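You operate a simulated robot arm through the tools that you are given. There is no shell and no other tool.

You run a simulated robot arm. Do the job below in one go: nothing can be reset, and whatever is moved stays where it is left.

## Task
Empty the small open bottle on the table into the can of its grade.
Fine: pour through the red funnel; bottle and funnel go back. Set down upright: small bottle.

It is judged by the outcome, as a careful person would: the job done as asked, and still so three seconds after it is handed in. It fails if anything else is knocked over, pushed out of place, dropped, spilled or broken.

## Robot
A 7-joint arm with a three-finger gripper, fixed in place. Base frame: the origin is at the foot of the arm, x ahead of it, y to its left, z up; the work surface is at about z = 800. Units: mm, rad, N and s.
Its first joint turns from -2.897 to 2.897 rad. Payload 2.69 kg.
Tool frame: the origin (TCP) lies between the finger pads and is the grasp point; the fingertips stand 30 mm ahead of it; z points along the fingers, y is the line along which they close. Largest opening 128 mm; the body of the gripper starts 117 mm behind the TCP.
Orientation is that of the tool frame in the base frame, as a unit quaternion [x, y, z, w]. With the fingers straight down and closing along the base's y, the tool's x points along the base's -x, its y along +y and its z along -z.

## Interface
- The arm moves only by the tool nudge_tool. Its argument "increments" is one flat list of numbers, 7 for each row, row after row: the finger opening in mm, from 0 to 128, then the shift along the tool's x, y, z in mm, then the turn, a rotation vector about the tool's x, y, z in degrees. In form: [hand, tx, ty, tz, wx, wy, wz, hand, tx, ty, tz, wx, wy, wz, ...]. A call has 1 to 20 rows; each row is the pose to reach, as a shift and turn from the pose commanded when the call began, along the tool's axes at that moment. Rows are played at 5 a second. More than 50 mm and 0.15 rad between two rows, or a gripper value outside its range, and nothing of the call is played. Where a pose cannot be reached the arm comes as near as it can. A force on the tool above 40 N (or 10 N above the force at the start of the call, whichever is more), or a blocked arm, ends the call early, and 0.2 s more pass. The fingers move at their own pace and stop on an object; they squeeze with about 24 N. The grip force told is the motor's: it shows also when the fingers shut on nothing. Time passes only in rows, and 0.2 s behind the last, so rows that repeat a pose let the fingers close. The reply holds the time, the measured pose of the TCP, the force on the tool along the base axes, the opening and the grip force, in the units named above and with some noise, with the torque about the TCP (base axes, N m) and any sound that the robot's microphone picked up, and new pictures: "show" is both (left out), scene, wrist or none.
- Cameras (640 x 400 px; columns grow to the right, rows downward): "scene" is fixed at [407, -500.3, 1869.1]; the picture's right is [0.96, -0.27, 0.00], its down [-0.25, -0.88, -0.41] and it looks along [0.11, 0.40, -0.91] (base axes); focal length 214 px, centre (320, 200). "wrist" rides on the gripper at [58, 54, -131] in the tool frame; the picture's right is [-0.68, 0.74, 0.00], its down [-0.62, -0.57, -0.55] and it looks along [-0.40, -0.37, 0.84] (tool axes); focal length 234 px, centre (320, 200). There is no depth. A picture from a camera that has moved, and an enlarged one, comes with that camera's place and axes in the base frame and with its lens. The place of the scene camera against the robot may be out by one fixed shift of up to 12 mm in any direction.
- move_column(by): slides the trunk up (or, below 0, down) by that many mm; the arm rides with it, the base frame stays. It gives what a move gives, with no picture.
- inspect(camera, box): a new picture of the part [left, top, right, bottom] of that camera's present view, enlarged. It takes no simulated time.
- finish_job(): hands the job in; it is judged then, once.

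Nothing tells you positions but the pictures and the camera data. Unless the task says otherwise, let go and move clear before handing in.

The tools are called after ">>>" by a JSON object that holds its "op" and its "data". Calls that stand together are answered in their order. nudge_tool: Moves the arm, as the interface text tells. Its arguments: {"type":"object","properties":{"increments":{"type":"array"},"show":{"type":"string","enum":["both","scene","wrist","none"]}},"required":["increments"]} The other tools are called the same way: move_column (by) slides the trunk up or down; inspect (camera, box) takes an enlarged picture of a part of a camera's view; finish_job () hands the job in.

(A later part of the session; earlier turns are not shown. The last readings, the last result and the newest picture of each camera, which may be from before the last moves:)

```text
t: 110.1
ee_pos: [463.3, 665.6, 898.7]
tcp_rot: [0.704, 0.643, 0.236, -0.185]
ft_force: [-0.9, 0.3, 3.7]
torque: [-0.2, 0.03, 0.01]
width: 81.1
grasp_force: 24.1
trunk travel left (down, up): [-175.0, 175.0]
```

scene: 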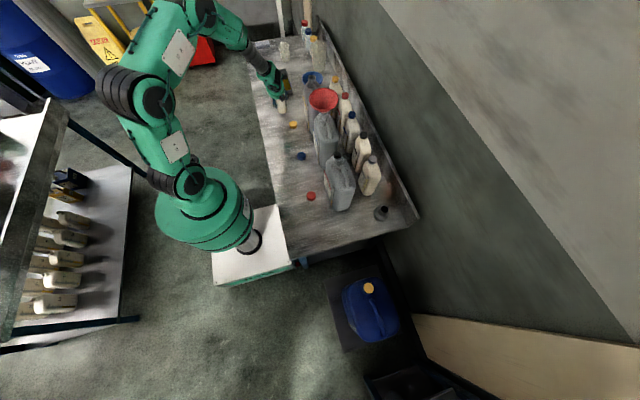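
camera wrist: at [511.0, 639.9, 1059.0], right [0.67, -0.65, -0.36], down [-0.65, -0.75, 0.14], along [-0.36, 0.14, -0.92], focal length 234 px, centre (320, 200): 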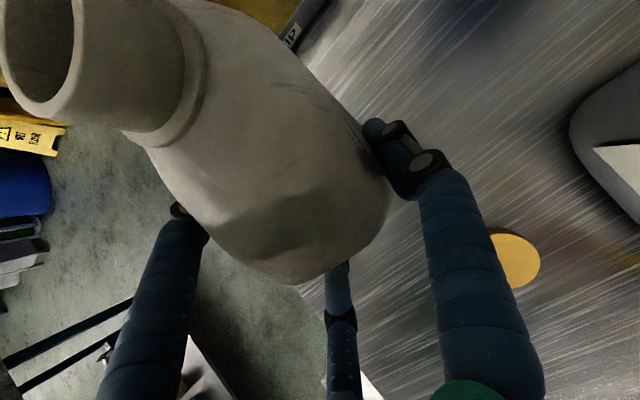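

>>> {"op": "nudge_tool", "data": {"increments": [60, 0, 0, 0, 0, -0.8, 0, 60, -0.3, 0, 0.4, 0, -1.4, 0, 60, -0.5, 0, 0.8, 0, -1.4, 0], "show": "none"}}

>>> {"op": "inspect", "data": {"camera": "scene", "box": [265, 85, 305, 125]}}

```text
t: 110.9
ee_pos: [463.0, 666.0, 897.4]
tcp_rot: [0.708, 0.644, 0.229, -0.177]
ft_force: [0.0, 0.1, 7.1]
torque: [-0.17, 0.06, -0.01]
width: 81.2
grasp_force: 24.3
trunk travel left (down, up): [-175.0, 175.0]
```

```text
10.00 times, centred on (285, 105) of scene
camera zoom: at [407.0, -500.3, 1869.1], right [0.96, -0.27, 0.0], down [-0.25, -0.88, -0.41], along [0.11, 0.4, -0.91], focal length 2145 px, centre (670, 1150)
```

zoom: 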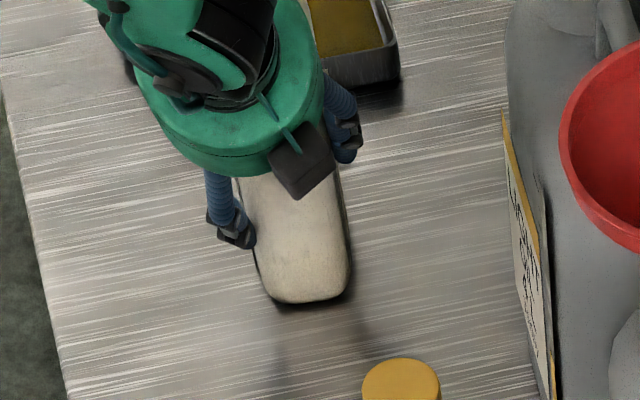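

The base is now flat on the table with a light load. I'll open the fingers slowly.

>>> {"op": "nudge_tool", "data": {"increments": [83, 0, 0, 0, 0, 0, 0, 86, 0, 0, 0, 0, 0, 0, 92, 0, 0, 0, 0, 0, 0, 104, 0, 0, 0, 0, 0, 0, 118, 0, 0, 0, 0, 0, 0, 128, 0, 0, 0, 0, 0, 0]}}

>>> {"op": "inspect", "data": {"camera": "scene", "box": [265, 85, 305, 125]}}

>>> {"op": "inspect", "data": {"camera": "wrist", "box": [100, 0, 440, 300]}}

```text
t: 112.3
ee_pos: [463.3, 665.5, 897.2]
tcp_rot: [0.707, 0.645, 0.228, -0.178]
ft_force: [-0.1, 0.2, 0.3]
torque: [-0.01, 0.01, 0.03]
width: 128.0
grasp_force: 0.1
trunk travel left (down, up): [-175.0, 175.0]
camera wrist: at [508.1, 636.7, 1042.8], right [0.69, -0.64, -0.34], down [-0.65, -0.75, 0.09], along [-0.32, 0.16, -0.94], focal length 234 px, centre (320, 200)
```

scene: 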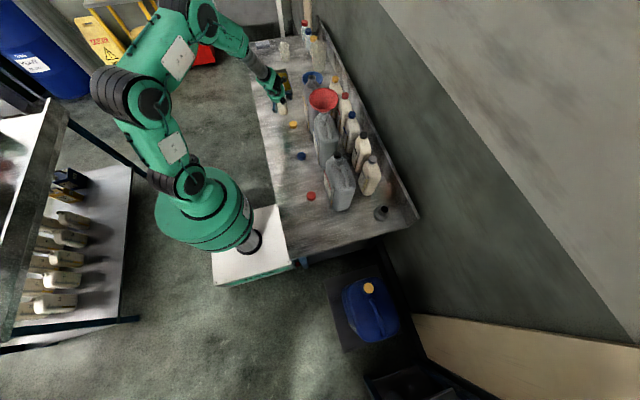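
wrist: 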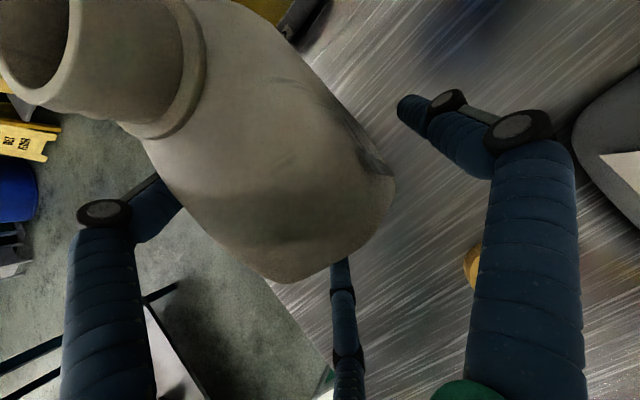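

```text
10.00 times, centred on (285, 105) of scene
camera zoom: at [407.0, -500.3, 1869.1], right [0.96, -0.27, 0.0], down [-0.25, -0.88, -0.41], along [0.11, 0.4, -0.91], focal length 2145 px, centre (670, 1150)
```

zoom: 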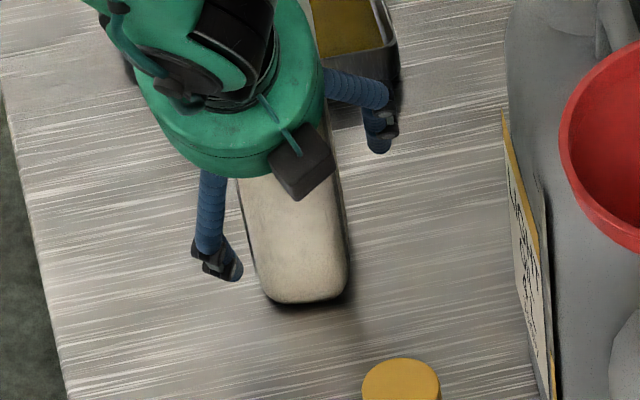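

```text
1.33 times, centred on (270, 150) of wrist
camera zoom: at [508.1, 636.7, 1042.8], right [0.69, -0.64, -0.34], down [-0.65, -0.75, 0.09], along [-0.32, 0.16, -0.94], focal length 312 px, centre (387, 267)
```

zoom: 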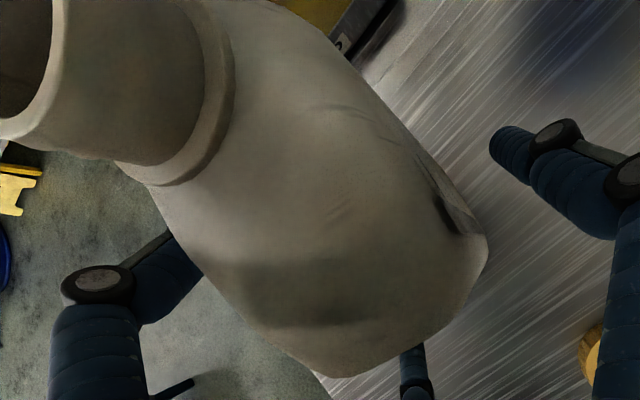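

The bottle stands on its own. I'll retreat along the tool axis and check it.

>>> {"op": "nudge_tool", "data": {"increments": [128, 0, 0, -15, 0, 0, 0, 128, 0, 1, -35, 0, 0, 0, 128, 0, 2, -60, 0, 0, 0, 128, 0, 3, -90, 0, 0, 0, 128, 0, 4, -125, 0, 0, 0, 128, 0, 5, -165, 0, 0, 0, 128, 0, 5, -205, 0, 0, 0, 128, 0, 5, -245, 0, 0, 0]}}

>>> {"op": "inspect", "data": {"camera": "scene", "box": [250, 55, 330, 125]}}

>>> {"op": "inspect", "data": {"camera": "wrist", "box": [200, 0, 440, 200]}}

```text
t: 114.1
ee_pos: [447.6, 531.7, 1101.6]
tcp_rot: [0.708, 0.645, 0.227, -0.178]
ft_force: [-0.7, 0.0, -0.2]
torque: [-0.02, 0.0, -0.04]
width: 128.0
grasp_force: 0.1
trunk travel left (down, up): [-175.0, 175.0]
camera wrist: at [491.6, 503.4, 1247.4], right [0.69, -0.64, -0.34], down [-0.65, -0.75, 0.09], along [-0.32, 0.16, -0.94], focal length 234 px, centre (320, 200)
```

scene: 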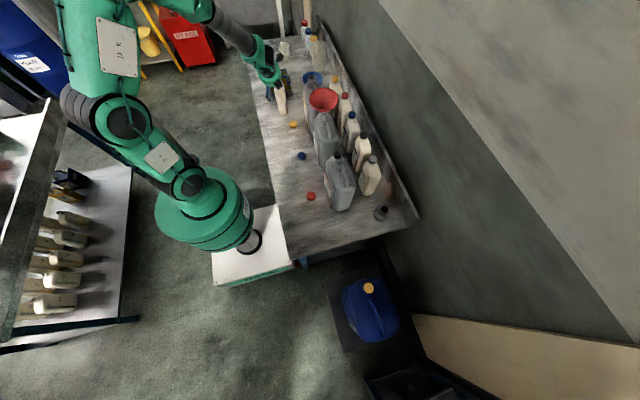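
wrist: 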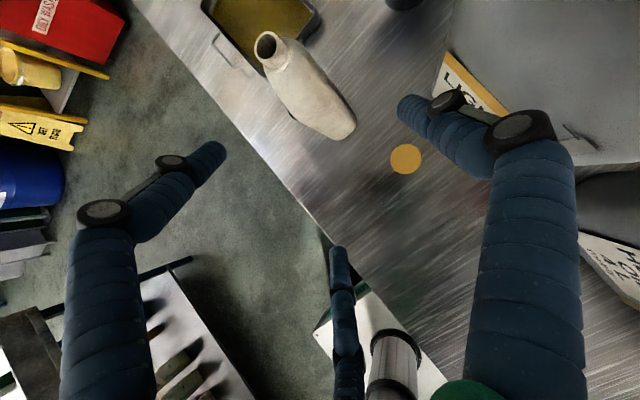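

```text
5.71 times, centred on (290, 90) of scene
camera zoom: at [407.0, -500.3, 1869.1], right [0.96, -0.27, 0.0], down [-0.25, -0.88, -0.41], along [0.11, 0.4, -0.91], focal length 1226 px, centre (491, 829)
```

zoom: 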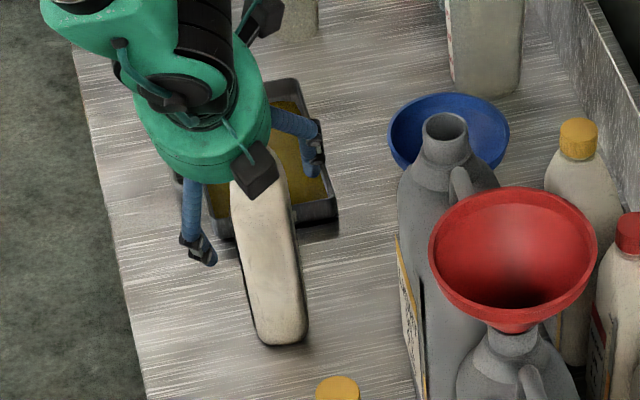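

```text
2.00 times, centred on (320, 100) of wrist
camera zoom: at [491.6, 503.4, 1247.4], right [0.69, -0.64, -0.34], down [-0.65, -0.75, 0.09], along [-0.32, 0.16, -0.94], focal length 468 px, centre (320, 400)
```

zoom: 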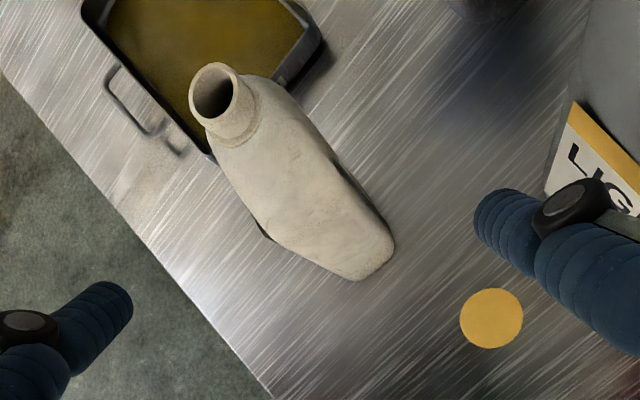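

The bottle is back upright on its original spot. Now the funnel: I'll return to the pose I released it from, just above the rim.

>>> {"op": "nudge_tool", "data": {"increments": [100, -15, 10, -35, -1.6, -1.7, -4, 60, -31, 21, -70, -3.2, -3.3, -7.9, 60, -48, 33, -105, -4.8, -5, -11.9, 60, -65, 45, -140, -6.4, -6.7, -15.9, 60, -82, 58, -172, -8, -8.4, -19.9, 60, -99, 70, -200, -9.6, -10, -23.8, 60, -116, 82, -228, -11.2, -11.7, -27.8, 60, -133, 94, -256, -12.8, -13.4, -31.8, 60, -149, 106, -283, -14.4, -15, -35.7, 60, -165.2, 118.5, -309.5, -15.97, -16.7, -39.7, 60, -165.2, 118.5, -309.5, -15.97, -16.7, -39.7]}}

>>> {"op": "inspect", "data": {"camera": "wrist", "box": [200, 0, 500, 260]}}

>>> {"op": "inspect", "data": {"camera": "scene", "box": [298, 75, 358, 115]}}

```text
t: 116.5
ee_pos: [520.5, 211.7, 1273.3]
tcp_rot: [0.491, 0.826, 0.256, 0.101]
ft_force: [0.3, -0.2, 0.1]
torque: [0.05, -0.02, 0.02]
width: 60.1
grasp_force: 0.0
trunk travel left (down, up): [-175.0, 175.0]
camera wrist: at [479.6, 240.3, 1419.6], right [0.9, -0.3, 0.33], down [-0.35, -0.93, 0.12], along [0.27, -0.22, -0.94], focal length 234 px, centre (320, 200)
```

scene: 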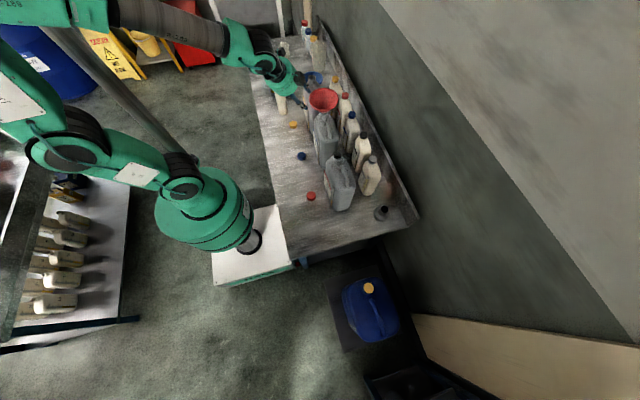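
wrist: 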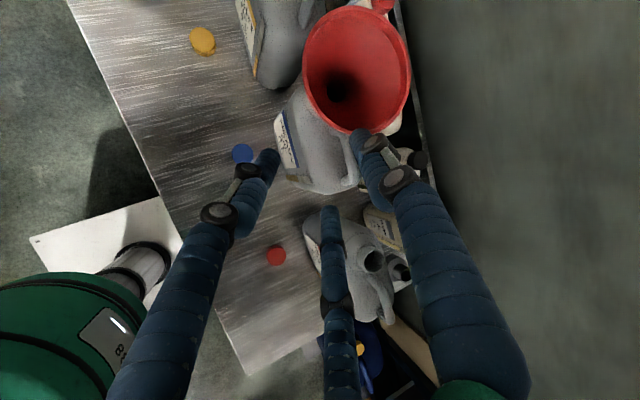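

```text
1.54 times, centred on (350, 130) of wrist
camera zoom: at [479.6, 240.3, 1419.6], right [0.9, -0.3, 0.33], down [-0.35, -0.93, 0.12], along [0.27, -0.22, -0.94], focal length 360 px, centre (274, 308)
```

zoom: 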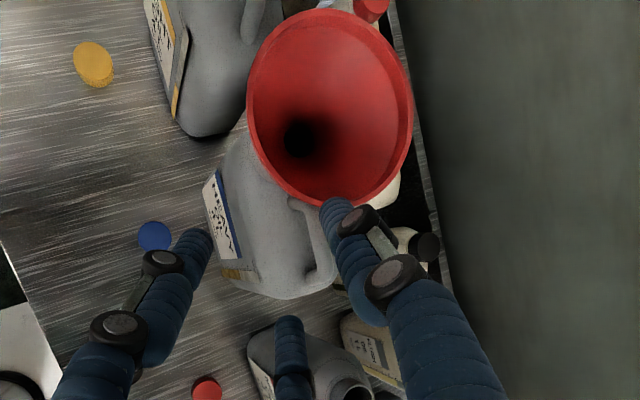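

```text
10.00 times, centred on (328, 95) of scene
camera zoom: at [407.0, -500.3, 1869.1], right [0.96, -0.27, 0.0], down [-0.25, -0.88, -0.41], along [0.11, 0.4, -0.91], focal length 2145 px, centre (240, 1250)
```

zoom: 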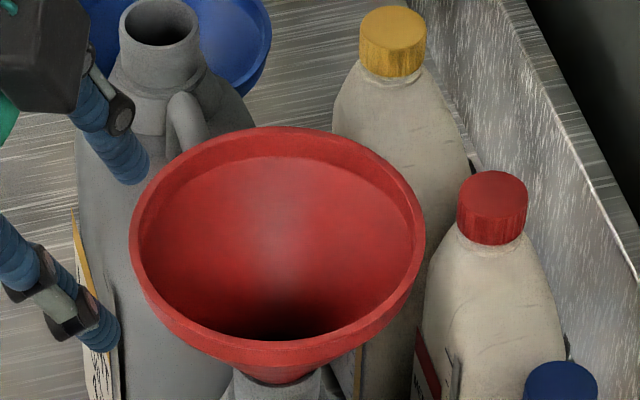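

The funnel hasn't moved. I'll go in along the same line to the same grip pose.

>>> {"op": "nudge_tool", "data": {"increments": [60, -3.2, 3, 44, 0, 0, 0, 60, -3.2, 5, 79, 0, 0, 0, 60, -3.2, 8, 109, 0, 0, 0, 60, -3.2, 11, 129, 0, 0, 0, 60, -3.2, 13.5, 144, 0, 0, 0, 60, -3.2, 15, 154.4, 0, 0, 0, 60, -3.2, 15, 154.4, 0, 0, 0]}}

>>> {"op": "inspect", "data": {"camera": "wrist", "box": [200, 0, 500, 260]}}

>>> {"op": "inspect", "data": {"camera": "scene", "box": [298, 75, 358, 115]}}

```text
t: 118.1
ee_pos: [600.4, 264.4, 1150.2]
tcp_rot: [0.491, 0.827, 0.257, 0.101]
ft_force: [0.6, -0.6, 0.4]
torque: [0.03, 0.03, -0.02]
width: 60.2
grasp_force: 0.0
trunk travel left (down, up): [-175.0, 175.0]
camera wrist: at [558.3, 293.5, 1296.5], right [0.9, -0.3, 0.33], down [-0.35, -0.93, 0.12], along [0.27, -0.22, -0.94], focal length 234 px, centre (320, 200)
```

scene: 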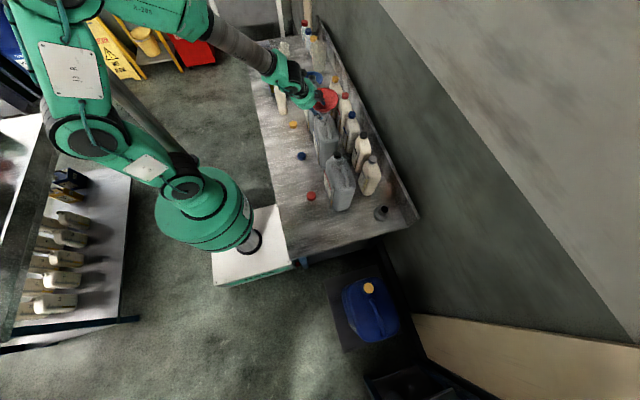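
wrist: 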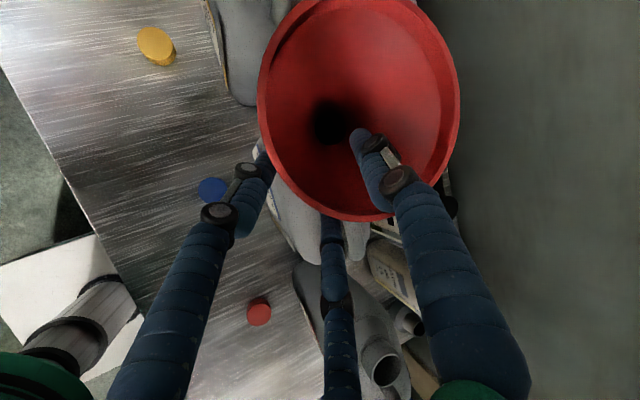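

```text
1.54 times, centred on (350, 130) of wrist
camera zoom: at [558.3, 293.5, 1296.5], right [0.9, -0.3, 0.33], down [-0.35, -0.93, 0.12], along [0.27, -0.22, -0.94], focal length 360 px, centre (274, 308)
```

zoom: 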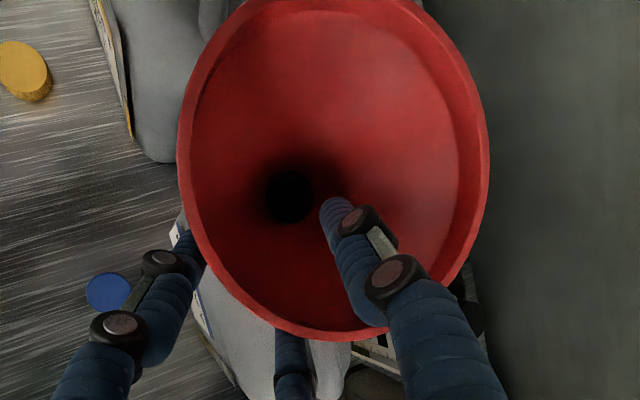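

```text
10.00 times, centred on (328, 95) of scene
camera zoom: at [407.0, -500.3, 1869.1], right [0.96, -0.27, 0.0], down [-0.25, -0.88, -0.41], along [0.11, 0.4, -0.91], focal length 2145 px, centre (240, 1250)
```

zoom: 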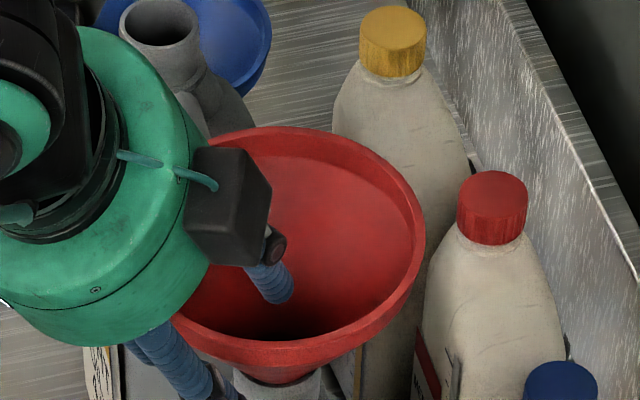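

I'm in the same spot within 2–3 mm. I'll make a small correction and close.

>>> {"op": "nudge_tool", "data": {"increments": [40, 1.4, -1.3, -0.6, 0, 0, 0, 24, 1.4, -1.3, -0.6, 0, 0, 0, 12, 1.4, -1.3, -0.6, 0, 0, 0, 0, 1.4, -1.3, -0.6, 0, 0, 0, 0, 1.4, -1.3, -0.6, 0, 0, 0], "show": "none"}}

>>> {"op": "inspect", "data": {"camera": "scene", "box": [298, 75, 358, 115]}}

>>> {"op": "inspect", "data": {"camera": "wrist", "box": [200, 0, 500, 260]}}

```text
t: 119.3
ee_pos: [600.1, 265.2, 1150.6]
tcp_rot: [0.491, 0.826, 0.257, 0.101]
ft_force: [0.8, -2.5, -0.7]
torque: [-0.08, -0.02, -0.05]
width: 11.6
grasp_force: 24.1
trunk travel left (down, up): [-175.0, 175.0]
```

```text
10.00 times, centred on (328, 95) of scene
camera zoom: at [407.0, -500.3, 1869.1], right [0.96, -0.27, 0.0], down [-0.25, -0.88, -0.41], along [0.11, 0.4, -0.91], focal length 2145 px, centre (240, 1250)
```

zoom: 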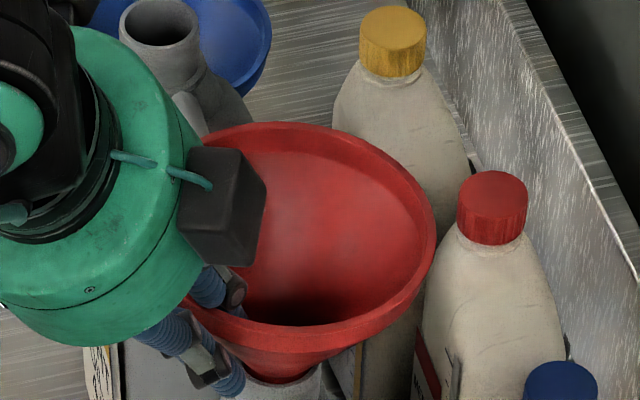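

```text
1.54 times, centred on (350, 130) of wrist
camera zoom: at [556.1, 294.0, 1296.6], right [0.9, -0.3, 0.33], down [-0.35, -0.93, 0.12], along [0.27, -0.22, -0.94], focal length 360 px, centre (274, 308)
```

zoom: 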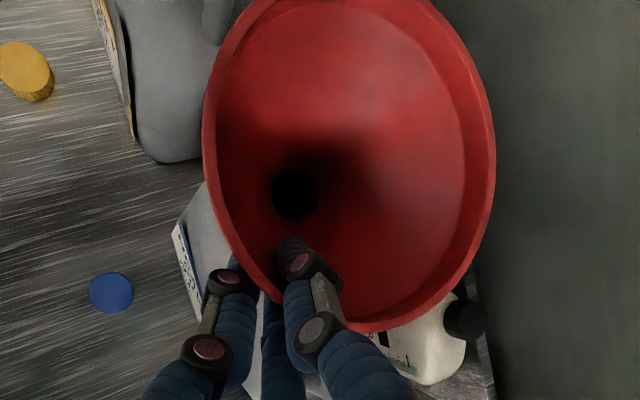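

Gripped at 11.6 mm with little side load. I'll lift the funnel straight out slowly.

>>> {"op": "nudge_tool", "data": {"increments": [0, 0.4, 2.6, -4.3, 0, 0, 0, 0, 0.9, 5.2, -8.5, 0, 0, 0, 0, 1.3, 7.8, -12.8, 0, 0, 0, 0, 1.7, 10.4, -17, 0, 0, 0], "show": "none"}}

>>> {"op": "inspect", "data": {"camera": "scene", "box": [298, 75, 358, 125]}}

```text
t: 120.3
ee_pos: [600.0, 265.3, 1170.7]
tcp_rot: [0.491, 0.826, 0.257, 0.101]
ft_force: [1.3, -3.0, 0.3]
torque: [-0.2, -0.06, -0.17]
width: 11.6
grasp_force: 24.2
trunk travel left (down, up): [-175.0, 175.0]
```

```text
8.00 times, centred on (328, 100) of scene
camera zoom: at [407.0, -500.3, 1869.1], right [0.96, -0.27, 0.0], down [-0.25, -0.88, -0.41], along [0.11, 0.4, -0.91], focal length 1716 px, centre (256, 1000)
```

zoom: 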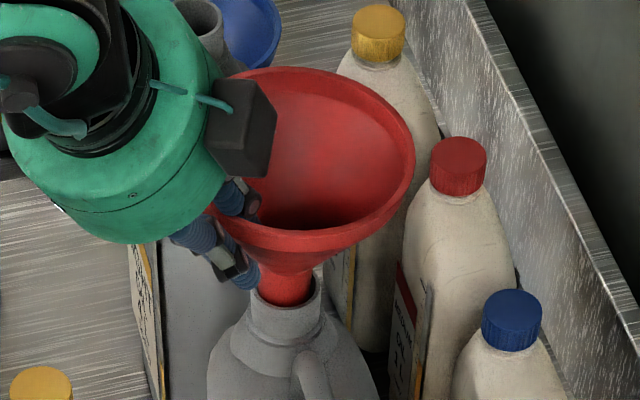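

>>> {"op": "nudge_tool", "data": {"increments": [0, -0.4, 2.2, -4.6, 0, 0, 0, 0, 0, 4.8, -8.8, 0, 0, 0, 0, 0.5, 7.4, -13, 0, 0, 0, 0, 0.9, 10, -17.4, 0, 0, 0, 0, 1.7, 15.3, -25.9, 0, 0, 0, 0, 3.5, 25.7, -43, 0, 0, 0, 0, 6.1, 41, -68, 0, 0, 0], "show": "none"}}

>>> {"op": "inspect", "data": {"camera": "scene", "box": [298, 65, 368, 125]}}

>>> {"op": "inspect", "data": {"camera": "wrist", "box": [200, 0, 500, 260]}}

```text
t: 121.9
ee_pos: [597.9, 263.8, 1253.2]
tcp_rot: [0.49, 0.827, 0.257, 0.101]
ft_force: [-0.2, 1.0, -0.1]
torque: [-0.02, 0.03, -0.04]
width: 11.4
grasp_force: 24.0
trunk travel left (down, up): [-175.0, 175.0]
```

```text
6.67 times, centred on (333, 95) of scene
camera zoom: at [407.0, -500.3, 1869.1], right [0.96, -0.27, 0.0], down [-0.25, -0.88, -0.41], along [0.11, 0.4, -0.91], focal length 1430 px, centre (233, 900)
```

zoom: 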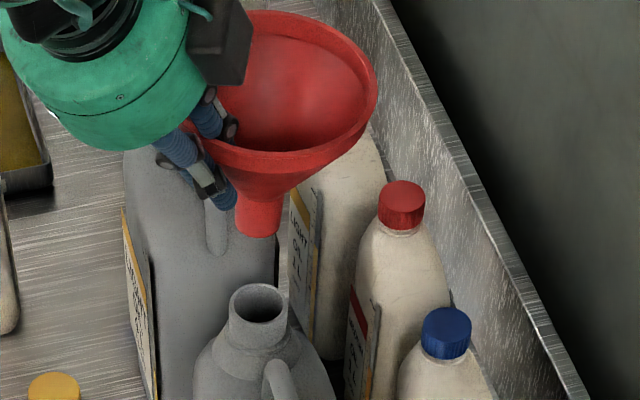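

```text
1.54 times, centred on (350, 130) of wrist
camera zoom: at [555.7, 292.5, 1398.2], right [0.9, -0.3, 0.33], down [-0.35, -0.93, 0.12], along [0.27, -0.22, -0.94], focal length 360 px, centre (274, 308)
```

zoom: 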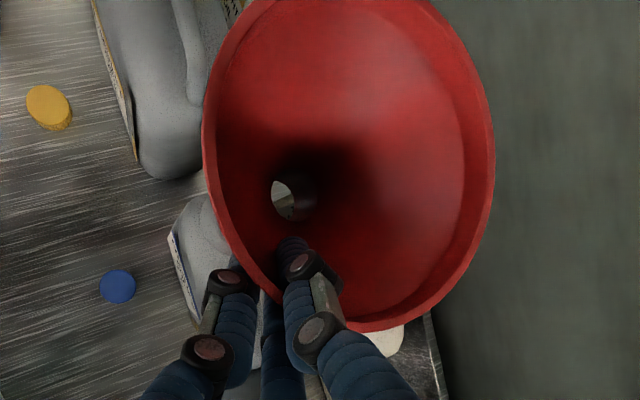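

The funnel is out and hanging straight. I'll carry it high over the cans back to its holder at about (820, -200).

>>> {"op": "nudge_tool", "data": {"increments": [0, -35, 1, -15, 0, 0, 0, 0, -72, -3, -23, 0, 0, 0, 0, -109, -8, -30, 0, 0, 0, 0, -147, -12, -37, 0, 0, 0, 0, -184, -17, -43, 0, 0, 0, 0, -221, -21, -50, 0, 0, 0, 0, -258, -26, -57, 0, 0, 0, 0, -296, -31, -63, 0, 0, 0, 0, -333, -36, -70, 0, 0, 0, 0, -370, -41, -76, 0, 0, 0, 0, -408, -46, -82, 0, 0, 0, 0, -445, -52, -87, 0, 0, 0, 0, -482, -58, -90, 0, 0, 0, 0, -519.6, -64, -92, 0, 0, 0, 0, -519.6, -64, -92, 0, 0, 0]}}

>>> {"op": "inspect", "data": {"camera": "wrist", "box": [160, 60, 400, 260]}}

>>> {"op": "inspect", "data": {"camera": "scene", "box": [350, 130, 450, 230]}}

```text
t: 125.1
ee_pos: [770.7, -239.0, 1250.9]
tcp_rot: [0.491, 0.827, 0.257, 0.101]
ft_force: [0.6, -0.4, -0.3]
torque: [0.07, 0.06, 0.03]
width: 11.2
grasp_force: 23.7
trunk travel left (down, up): [-175.0, 175.0]
camera wrist: at [727.9, -210.8, 1396.9], right [0.9, -0.3, 0.33], down [-0.35, -0.93, 0.12], along [0.27, -0.22, -0.94], focal length 234 px, centre (320, 200)
```

scene: 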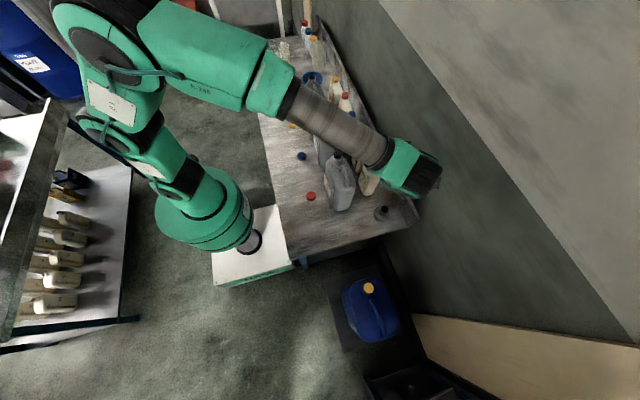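
wrist: 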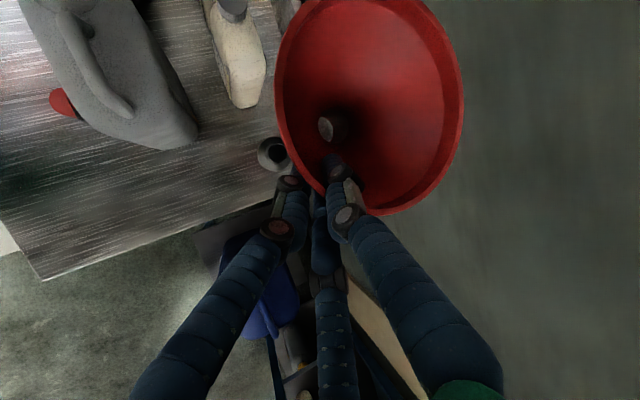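

```text
2.00 times, centred on (280, 160) of wrist
camera zoom: at [727.9, -210.8, 1396.9], right [0.9, -0.3, 0.33], down [-0.35, -0.93, 0.12], along [0.27, -0.22, -0.94], focal length 468 px, centre (400, 280)
```

zoom: 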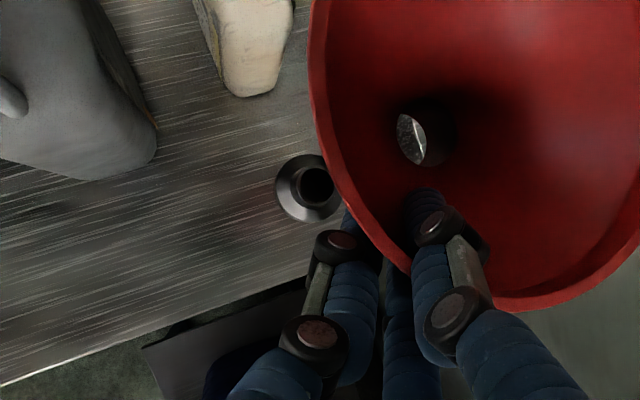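

```text
4.00 times, centred on (400, 180) of scene
camera zoom: at [407.0, -500.3, 1869.1], right [0.96, -0.27, 0.0], down [-0.25, -0.88, -0.41], along [0.11, 0.4, -0.91], focal length 858 px, centre (0, 280)
```

zoom: 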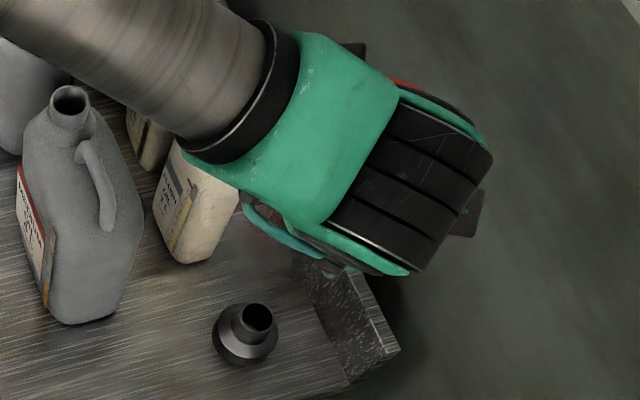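

The holder is clear at about (819, -198.5). I'll lower until the spout tip is about 30 mm above it, then align as before.

>>> {"op": "nudge_tool", "data": {"increments": [0, -3, -19, 30, 0, 0, 0, 0, -6, -38, 61, 0, 0, 0, 0, -8, -57, 91, 0, 0, 0, 0, -11, -76, 122, 0, 0, 0, 0, -14, -95, 152, 0, 0, 0, 0, -17, -114, 183, 0, 0, 0, 0, -19.4, -132.6, 212.6, 0, 0, 0, 0, -19.4, -132.6, 212.6, 0, 0, 0]}}

>>> {"op": "inspect", "data": {"camera": "scene", "box": [370, 180, 420, 230]}}

>>> {"op": "inspect", "data": {"camera": "wrist", "box": [310, 110, 350, 150]}}

```text
t: 126.9
ee_pos: [767.6, -238.3, 999.2]
tcp_rot: [0.491, 0.826, 0.257, 0.101]
ft_force: [-0.1, 0.3, -0.4]
torque: [0.03, 0.03, 0.03]
width: 10.5
grasp_force: 24.0
trunk travel left (down, up): [-175.0, 175.0]
camera wrist: at [725.2, -208.9, 1145.2], right [0.9, -0.3, 0.33], down [-0.35, -0.93, 0.12], along [0.27, -0.22, -0.94], focal length 234 px, centre (320, 200)
```

scene: 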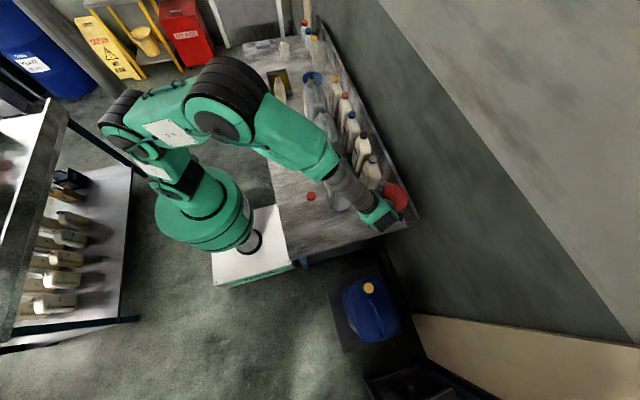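
wrist: 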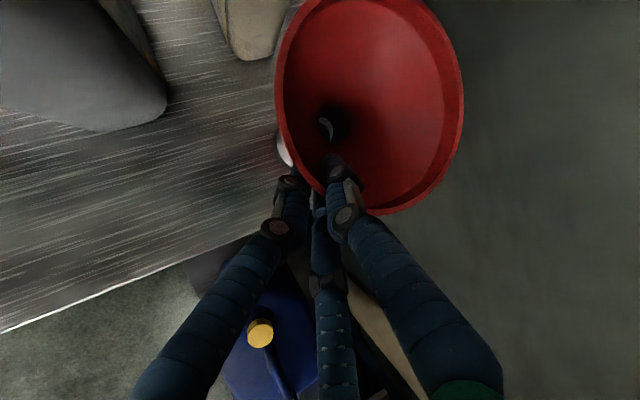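

```text
8.00 times, centred on (395, 205) of scene
camera zoom: at [407.0, -500.3, 1869.1], right [0.96, -0.27, 0.0], down [-0.25, -0.88, -0.41], along [0.11, 0.4, -0.91], focal length 1716 px, centre (-280, 160)
```

zoom: 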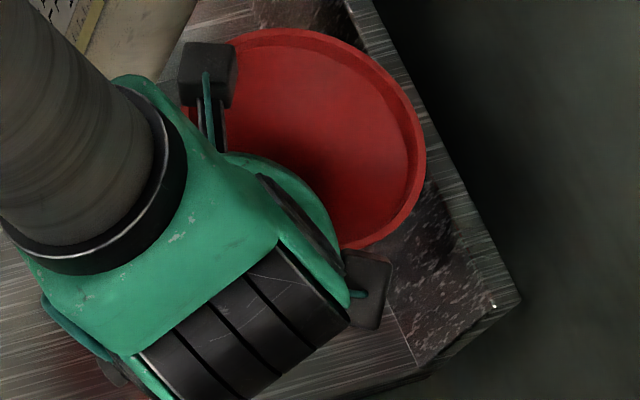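

```text
10.00 times, centred on (330, 130) of wrist
camera zoom: at [725.2, -208.9, 1145.2], right [0.9, -0.3, 0.33], down [-0.35, -0.93, 0.12], along [0.27, -0.22, -0.94], focal length 2342 px, centre (220, 900)
```

zoom: 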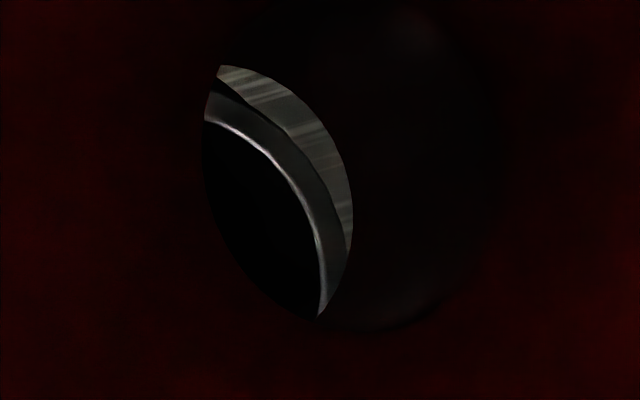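

>>> {"op": "inspect", "data": {"camera": "wrist", "box": [322, 112, 344, 134]}}

>>> {"op": "inspect", "data": {"camera": "scene", "box": [340, 160, 440, 240]}}

```text
16.00 times, centred on (333, 123) of wrist
camera zoom: at [725.2, -208.9, 1145.2], right [0.9, -0.3, 0.33], down [-0.35, -0.93, 0.12], along [0.27, -0.22, -0.94], focal length 3747 px, centre (112, 1432)
```

zoom: 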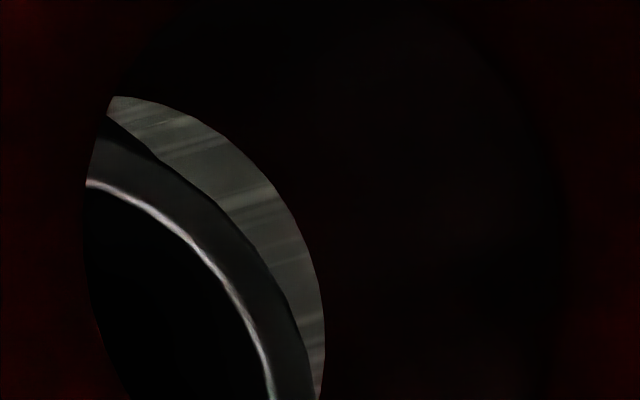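

```text
5.00 times, centred on (390, 200) of scene
camera zoom: at [407.0, -500.3, 1869.1], right [0.96, -0.27, 0.0], down [-0.25, -0.88, -0.41], along [0.11, 0.4, -0.91], focal length 1072 px, centre (-30, 200)
```

zoom: 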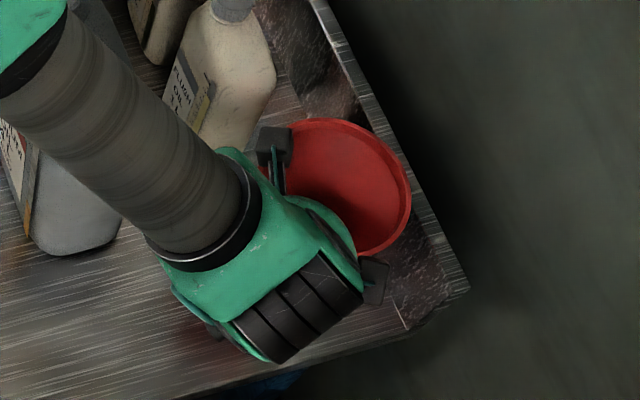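

Looking through the spout at the sleeve, the tip sits about (−1.7, +4.7) mm off centre and leans slightly toward +y. I'll correct both.

>>> {"op": "nudge_tool", "data": {"increments": [0, -0.2, 1, -0.3, 0.7, -1, -0.6, 0, -0.35, 2.1, -0.6, 1.4, -2.1, -1.3, 0, -0.35, 2.1, -0.6, 1.4, -2.1, -1.3], "show": "wrist"}}

>>> {"op": "inspect", "data": {"camera": "wrist", "box": [310, 110, 350, 150]}}

```text
t: 127.7
ee_pos: [768.4, -237.7, 1000.4]
tcp_rot: [0.487, 0.833, 0.236, 0.113]
ft_force: [-0.2, 0.1, -0.8]
torque: [0.01, 0.02, 0.01]
width: 10.6
grasp_force: 23.8
trunk travel left (down, up): [-175.0, 175.0]
camera wrist: at [726.5, -201.2, 1145.0], right [0.9, -0.28, 0.34], down [-0.35, -0.92, 0.16], along [0.27, -0.27, -0.93], focal length 234 px, centre (320, 200)
```

wrist: 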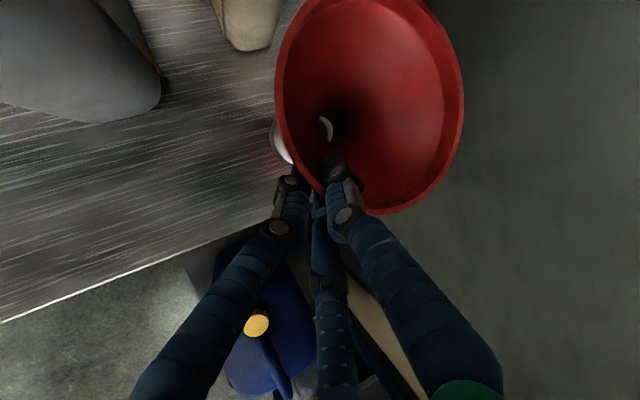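

```text
10.00 times, centred on (330, 130) of wrist
camera zoom: at [726.5, -201.2, 1145.0], right [0.9, -0.28, 0.34], down [-0.35, -0.92, 0.16], along [0.27, -0.27, -0.93], focal length 2342 px, centre (220, 900)
```

zoom: 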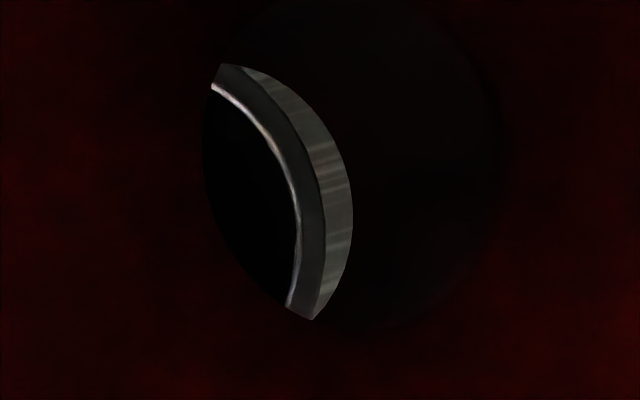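

The axis is now vertical and centred within about 2 mm. I'll shift +1.5 mm in x and lower to just above the sleeve.

>>> {"op": "nudge_tool", "data": {"increments": [0, -1.1, -2.8, 7.8, 0, 0, 0, 0, -1.5, -7.4, 15.5, 0, 0, 0, 0, -1.8, -11.4, 22.2, 0, 0, 0, 0, -1.8, -11.4, 22.2, 0, 0, 0], "show": "none"}}

>>> {"op": "inspect", "data": {"camera": "wrist", "box": [310, 110, 350, 150]}}

>>> {"op": "inspect", "data": {"camera": "scene", "box": [360, 180, 420, 230]}}

```text
t: 128.7
ee_pos: [772.0, -237.7, 975.2]
tcp_rot: [0.487, 0.833, 0.236, 0.113]
ft_force: [0.4, 0.4, -0.7]
torque: [0.03, 0.04, 0.02]
width: 10.6
grasp_force: 24.4
trunk travel left (down, up): [-175.0, 175.0]
```

```text
10.00 times, centred on (330, 130) of wrist
camera zoom: at [728.8, -201.7, 1119.9], right [0.9, -0.28, 0.34], down [-0.35, -0.92, 0.16], along [0.27, -0.27, -0.93], focal length 2342 px, centre (220, 900)
```

zoom: 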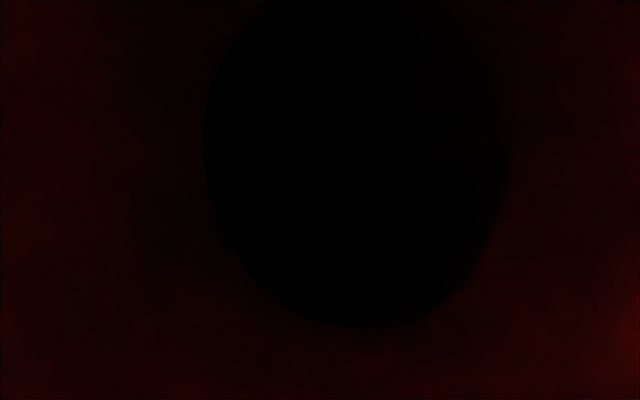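

```text
8.00 times, centred on (390, 205) of scene
camera zoom: at [407.0, -500.3, 1869.1], right [0.96, -0.27, 0.0], down [-0.25, -0.88, -0.41], along [0.11, 0.4, -0.91], focal length 1716 px, centre (-240, 160)
```

zoom: 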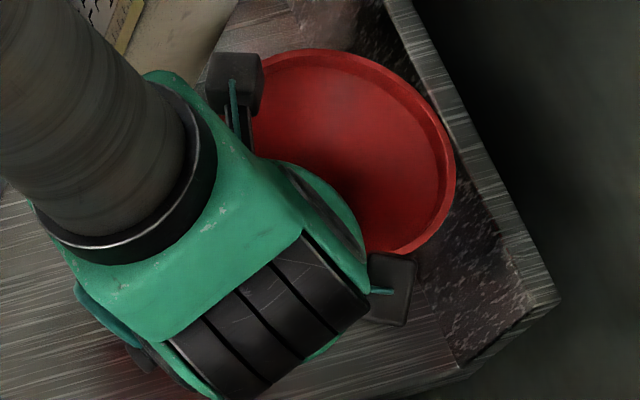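

Only the dark inside of the sleeve shows through the spout, so it's aligned. I'll lower it in small steps with force checks.

>>> {"op": "nudge_tool", "data": {"increments": [0, -0.1, -2, 3.4, 0, 0, 0, 0, -0.3, -4, 6.9, 0, 0, 0, 0, -0.4, -5, 8.6, 0, 0, 0], "show": "none"}}

>>> {"op": "nudge_tool", "data": {"increments": [0, -0.1, -1.5, 2.6, 0, 0, 0, 0, -0.25, -3, 5.2, 0, 0, 0, 0, -0.25, -3, 5.2, 0, 0, 0], "show": "none"}}

```text
t: 129.5
ee_pos: [769.1, -236.8, 963.9]
tcp_rot: [0.487, 0.833, 0.236, 0.113]
ft_force: [0.4, 0.1, 0.3]
torque: [-0.06, 0.02, 0.01]
width: 10.5
grasp_force: 23.9
trunk travel left (down, up): [-175.0, 175.0]
```

```text
t: 130.3
ee_pos: [771.8, -235.9, 960.6]
tcp_rot: [0.487, 0.833, 0.237, 0.114]
ft_force: [1.0, -0.3, 0.2]
torque: [0.0, 0.03, 0.02]
width: 10.3
grasp_force: 24.0
trunk travel left (down, up): [-175.0, 175.0]
```

>>> {"op": "nudge_tool", "data": {"increments": [0, -0.1, -2, 3.4, 0, 0, 0, 0, -0.3, -4, 6.9, 0, 0, 0, 0, -0.4, -5, 8.6, 0, 0, 0], "show": "none"}}

>>> {"op": "nudge_tool", "data": {"increments": [0, -0.1, -2, 3.4, 0, 0, 0, 0, -0.3, -3, 5.2, 0, 0, 0, 0, -0.3, -4, 6.9, 0, 0, 0], "show": "none"}}

>>> {"op": "inspect", "data": {"camera": "scene", "box": [360, 180, 420, 230]}}

>>> {"op": "inspect", "data": {"camera": "wrist", "box": [200, 0, 500, 260]}}

```text
t: 131.1
ee_pos: [772.2, -237.5, 949.8]
tcp_rot: [0.486, 0.833, 0.236, 0.114]
ft_force: [0.0, 0.2, 0.8]
torque: [0.0, 0.05, 0.0]
width: 10.2
grasp_force: 24.4
trunk travel left (down, up): [-175.0, 175.0]
```

```text
t: 131.9
ee_pos: [771.8, -236.3, 942.0]
tcp_rot: [0.488, 0.833, 0.235, 0.113]
ft_force: [1.1, -3.0, 0.1]
torque: [-0.08, -0.07, -0.12]
width: 10.2
grasp_force: 23.8
trunk travel left (down, up): [-175.0, 175.0]
```

```text
8.00 times, centred on (390, 205) of scene
camera zoom: at [407.0, -500.3, 1869.1], right [0.96, -0.27, 0.0], down [-0.25, -0.88, -0.41], along [0.11, 0.4, -0.91], focal length 1716 px, centre (-240, 160)
```

zoom: 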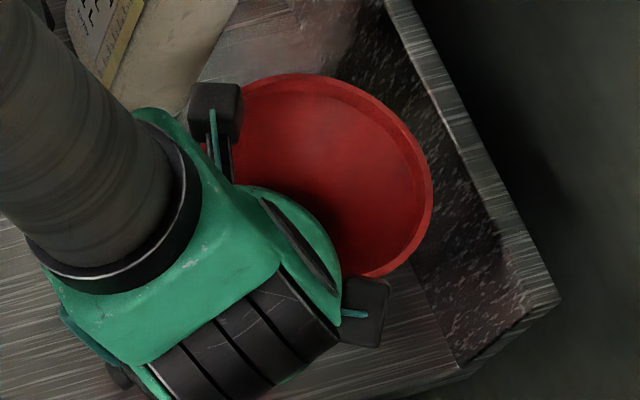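

```text
1.54 times, centred on (350, 130) of wrist
camera zoom: at [728.1, -200.8, 1086.2], right [0.9, -0.28, 0.34], down [-0.35, -0.92, 0.16], along [0.27, -0.27, -0.93], focal length 360 px, centre (274, 308)
```

zoom: 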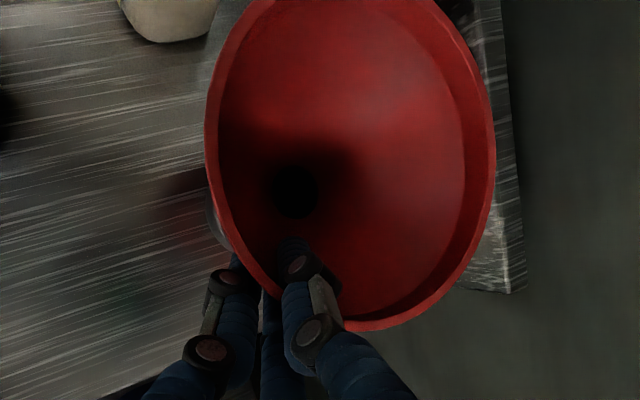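

>>> {"op": "nudge_tool", "data": {"increments": [0, -0.9, -1.4, 1.4, 0, 0, 0, 0, -1, -2.4, 3.2, 0, 0, 0, 0, -1, -2.4, 3.2, 0, 0, 0], "show": "none"}}

>>> {"op": "nudge_tool", "data": {"increments": [0, -0.1, -1, 1.7, 0, 0, 0, 0, -0.15, -2, 3.4, 0, 0, 0, 0, -0.15, -2, 3.4, 0, 0, 0], "show": "none"}}

```text
t: 132.7
ee_pos: [772.1, -238.0, 937.7]
tcp_rot: [0.487, 0.833, 0.236, 0.113]
ft_force: [0.7, -0.3, 0.0]
torque: [-0.01, -0.01, 0.01]
width: 9.8
grasp_force: 24.2
trunk travel left (down, up): [-175.0, 175.0]
```

```text
t: 133.5
ee_pos: [770.7, -238.1, 935.0]
tcp_rot: [0.487, 0.833, 0.236, 0.114]
ft_force: [-7.0, -4.2, 7.4]
torque: [0.19, -0.01, 0.13]
width: 9.8
grasp_force: 24.3
trunk travel left (down, up): [-175.0, 175.0]
```

Seated (7 N upward). I'll open gently.

>>> {"op": "nudge_tool", "data": {"increments": [14, 0, 0, 0, 0, 0, 0, 22, 0, 0, 0, 0, 0, 0, 36, 0, 0, 0, 0, 0, 0, 60, 0, 0, 0, 0, 0, 0, 60, 0, 0, 0, 0, 0, 0]}}

>>> {"op": "inspect", "data": {"camera": "wrist", "box": [200, 0, 500, 260]}}

>>> {"op": "inspect", "data": {"camera": "scene", "box": [360, 180, 420, 230]}}

```text
t: 134.7
ee_pos: [769.8, -238.7, 933.4]
tcp_rot: [0.486, 0.833, 0.237, 0.113]
ft_force: [-0.1, 0.8, 0.4]
torque: [-0.02, 0.01, -0.01]
width: 59.9
grasp_force: 0.0
trunk travel left (down, up): [-175.0, 175.0]
camera wrist: at [728.1, -202.2, 1077.8], right [0.9, -0.28, 0.34], down [-0.35, -0.92, 0.16], along [0.27, -0.27, -0.93], focal length 234 px, centre (320, 200)
```

scene: 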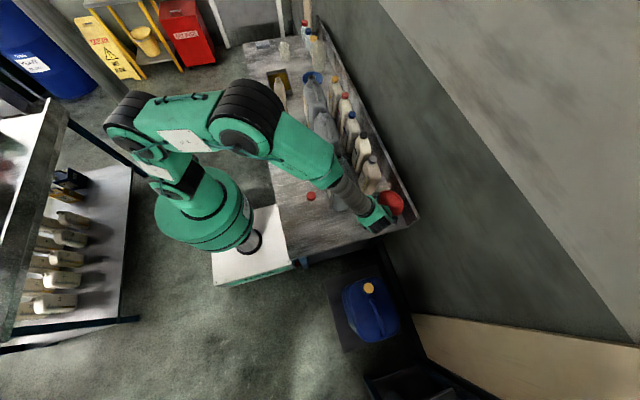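
wrist: 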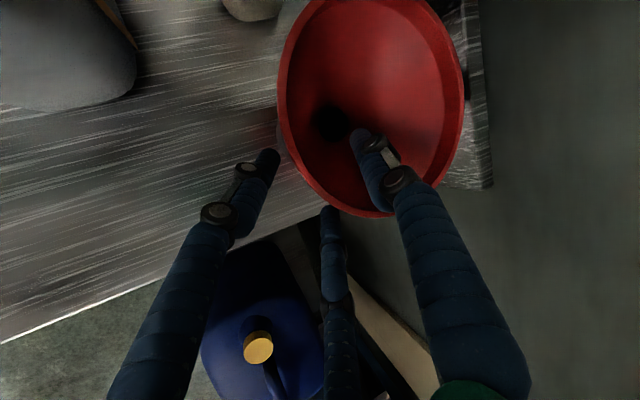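

```text
1.54 times, centred on (350, 130) of wrist
camera zoom: at [728.1, -202.2, 1077.8], right [0.9, -0.28, 0.34], down [-0.35, -0.92, 0.16], along [0.27, -0.27, -0.93], focal length 360 px, centre (274, 308)
```

zoom: 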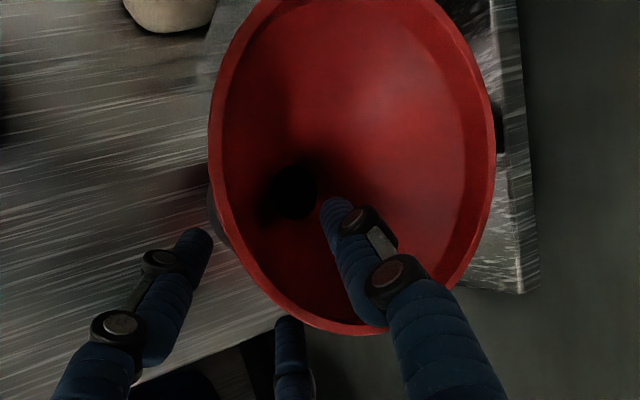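

```text
8.00 times, centred on (390, 205) of scene
camera zoom: at [407.0, -500.3, 1869.1], right [0.96, -0.27, 0.0], down [-0.25, -0.88, -0.41], along [0.11, 0.4, -0.91], focal length 1716 px, centre (-240, 160)
```

zoom: 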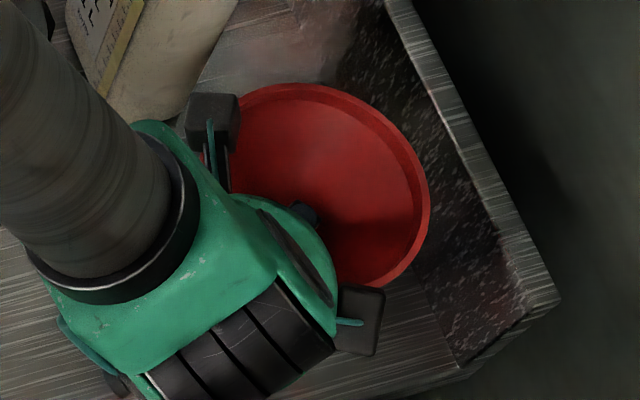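

The funnel is back in its holder in its original position. I'll withdraw the fingers along the wall and then move clear.

>>> {"op": "nudge_tool", "data": {"increments": [60, 0, -1.5, -10, 0, 0, 0, 60, 0, -4, -25, 0, 0, 0, 60, 0, -7, -45, 0, 0, 0, 60, 0, -10, -75, 0, 0, 0, 60, 0, -12, -110, 0, 0, 0, 60, 0, -12, -150, 0, 0, 0, 60, 0, -12, -195, 0, 0, 0, 60, 0, -12, -240, 0, 0, 0, 60, 0, -12, -285, 0, 0, 0]}}

>>> {"op": "inspect", "data": {"camera": "scene", "box": [360, 180, 420, 230]}}

>>> {"op": "inspect", "data": {"camera": "wrist", "box": [220, 0, 480, 200]}}

```text
t: 136.7
ee_pos: [640.3, -324.9, 1173.8]
tcp_rot: [0.487, 0.833, 0.237, 0.112]
ft_force: [0.6, -0.5, -0.2]
torque: [0.0, 0.03, -0.02]
width: 60.0
grasp_force: 0.2
trunk travel left (down, up): [-175.0, 175.0]
camera wrist: at [598.1, -288.8, 1317.6], right [0.9, -0.28, 0.34], down [-0.35, -0.92, 0.16], along [0.27, -0.27, -0.93], focal length 234 px, centre (320, 200)
```

scene: 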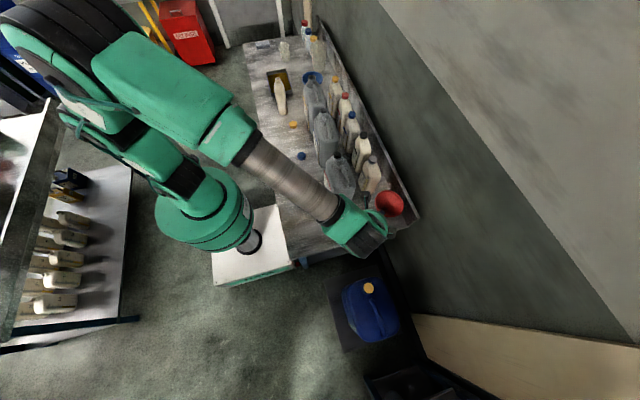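
wrist: 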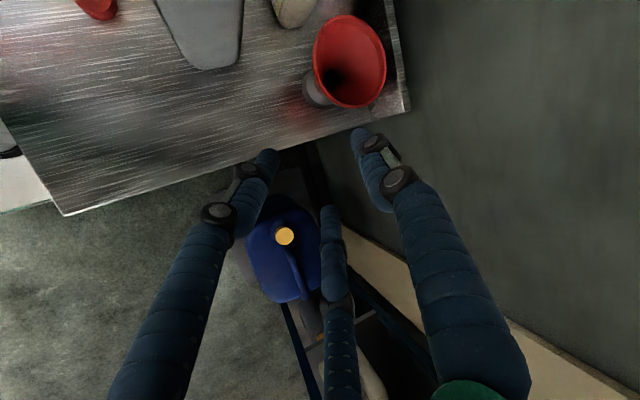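

```text
8.00 times, centred on (390, 205) of scene
camera zoom: at [407.0, -500.3, 1869.1], right [0.96, -0.27, 0.0], down [-0.25, -0.88, -0.41], along [0.11, 0.4, -0.91], focal length 1716 px, centre (-240, 160)
```

zoom: 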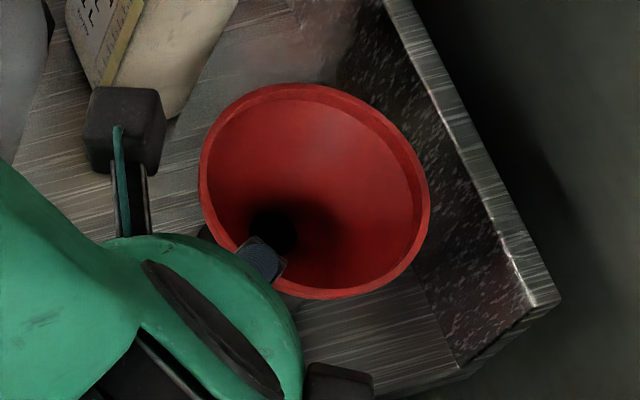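

```text
2.00 times, centred on (350, 100) of wrist
camera zoom: at [598.1, -288.8, 1317.6], right [0.9, -0.28, 0.34], down [-0.35, -0.92, 0.16], along [0.27, -0.27, -0.93], focal length 468 px, centre (260, 400)
```

zoom: 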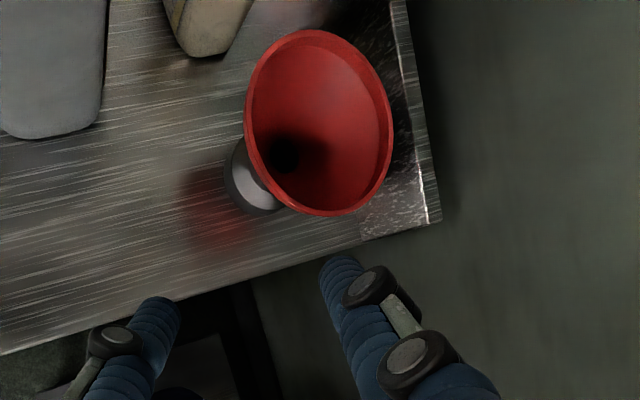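

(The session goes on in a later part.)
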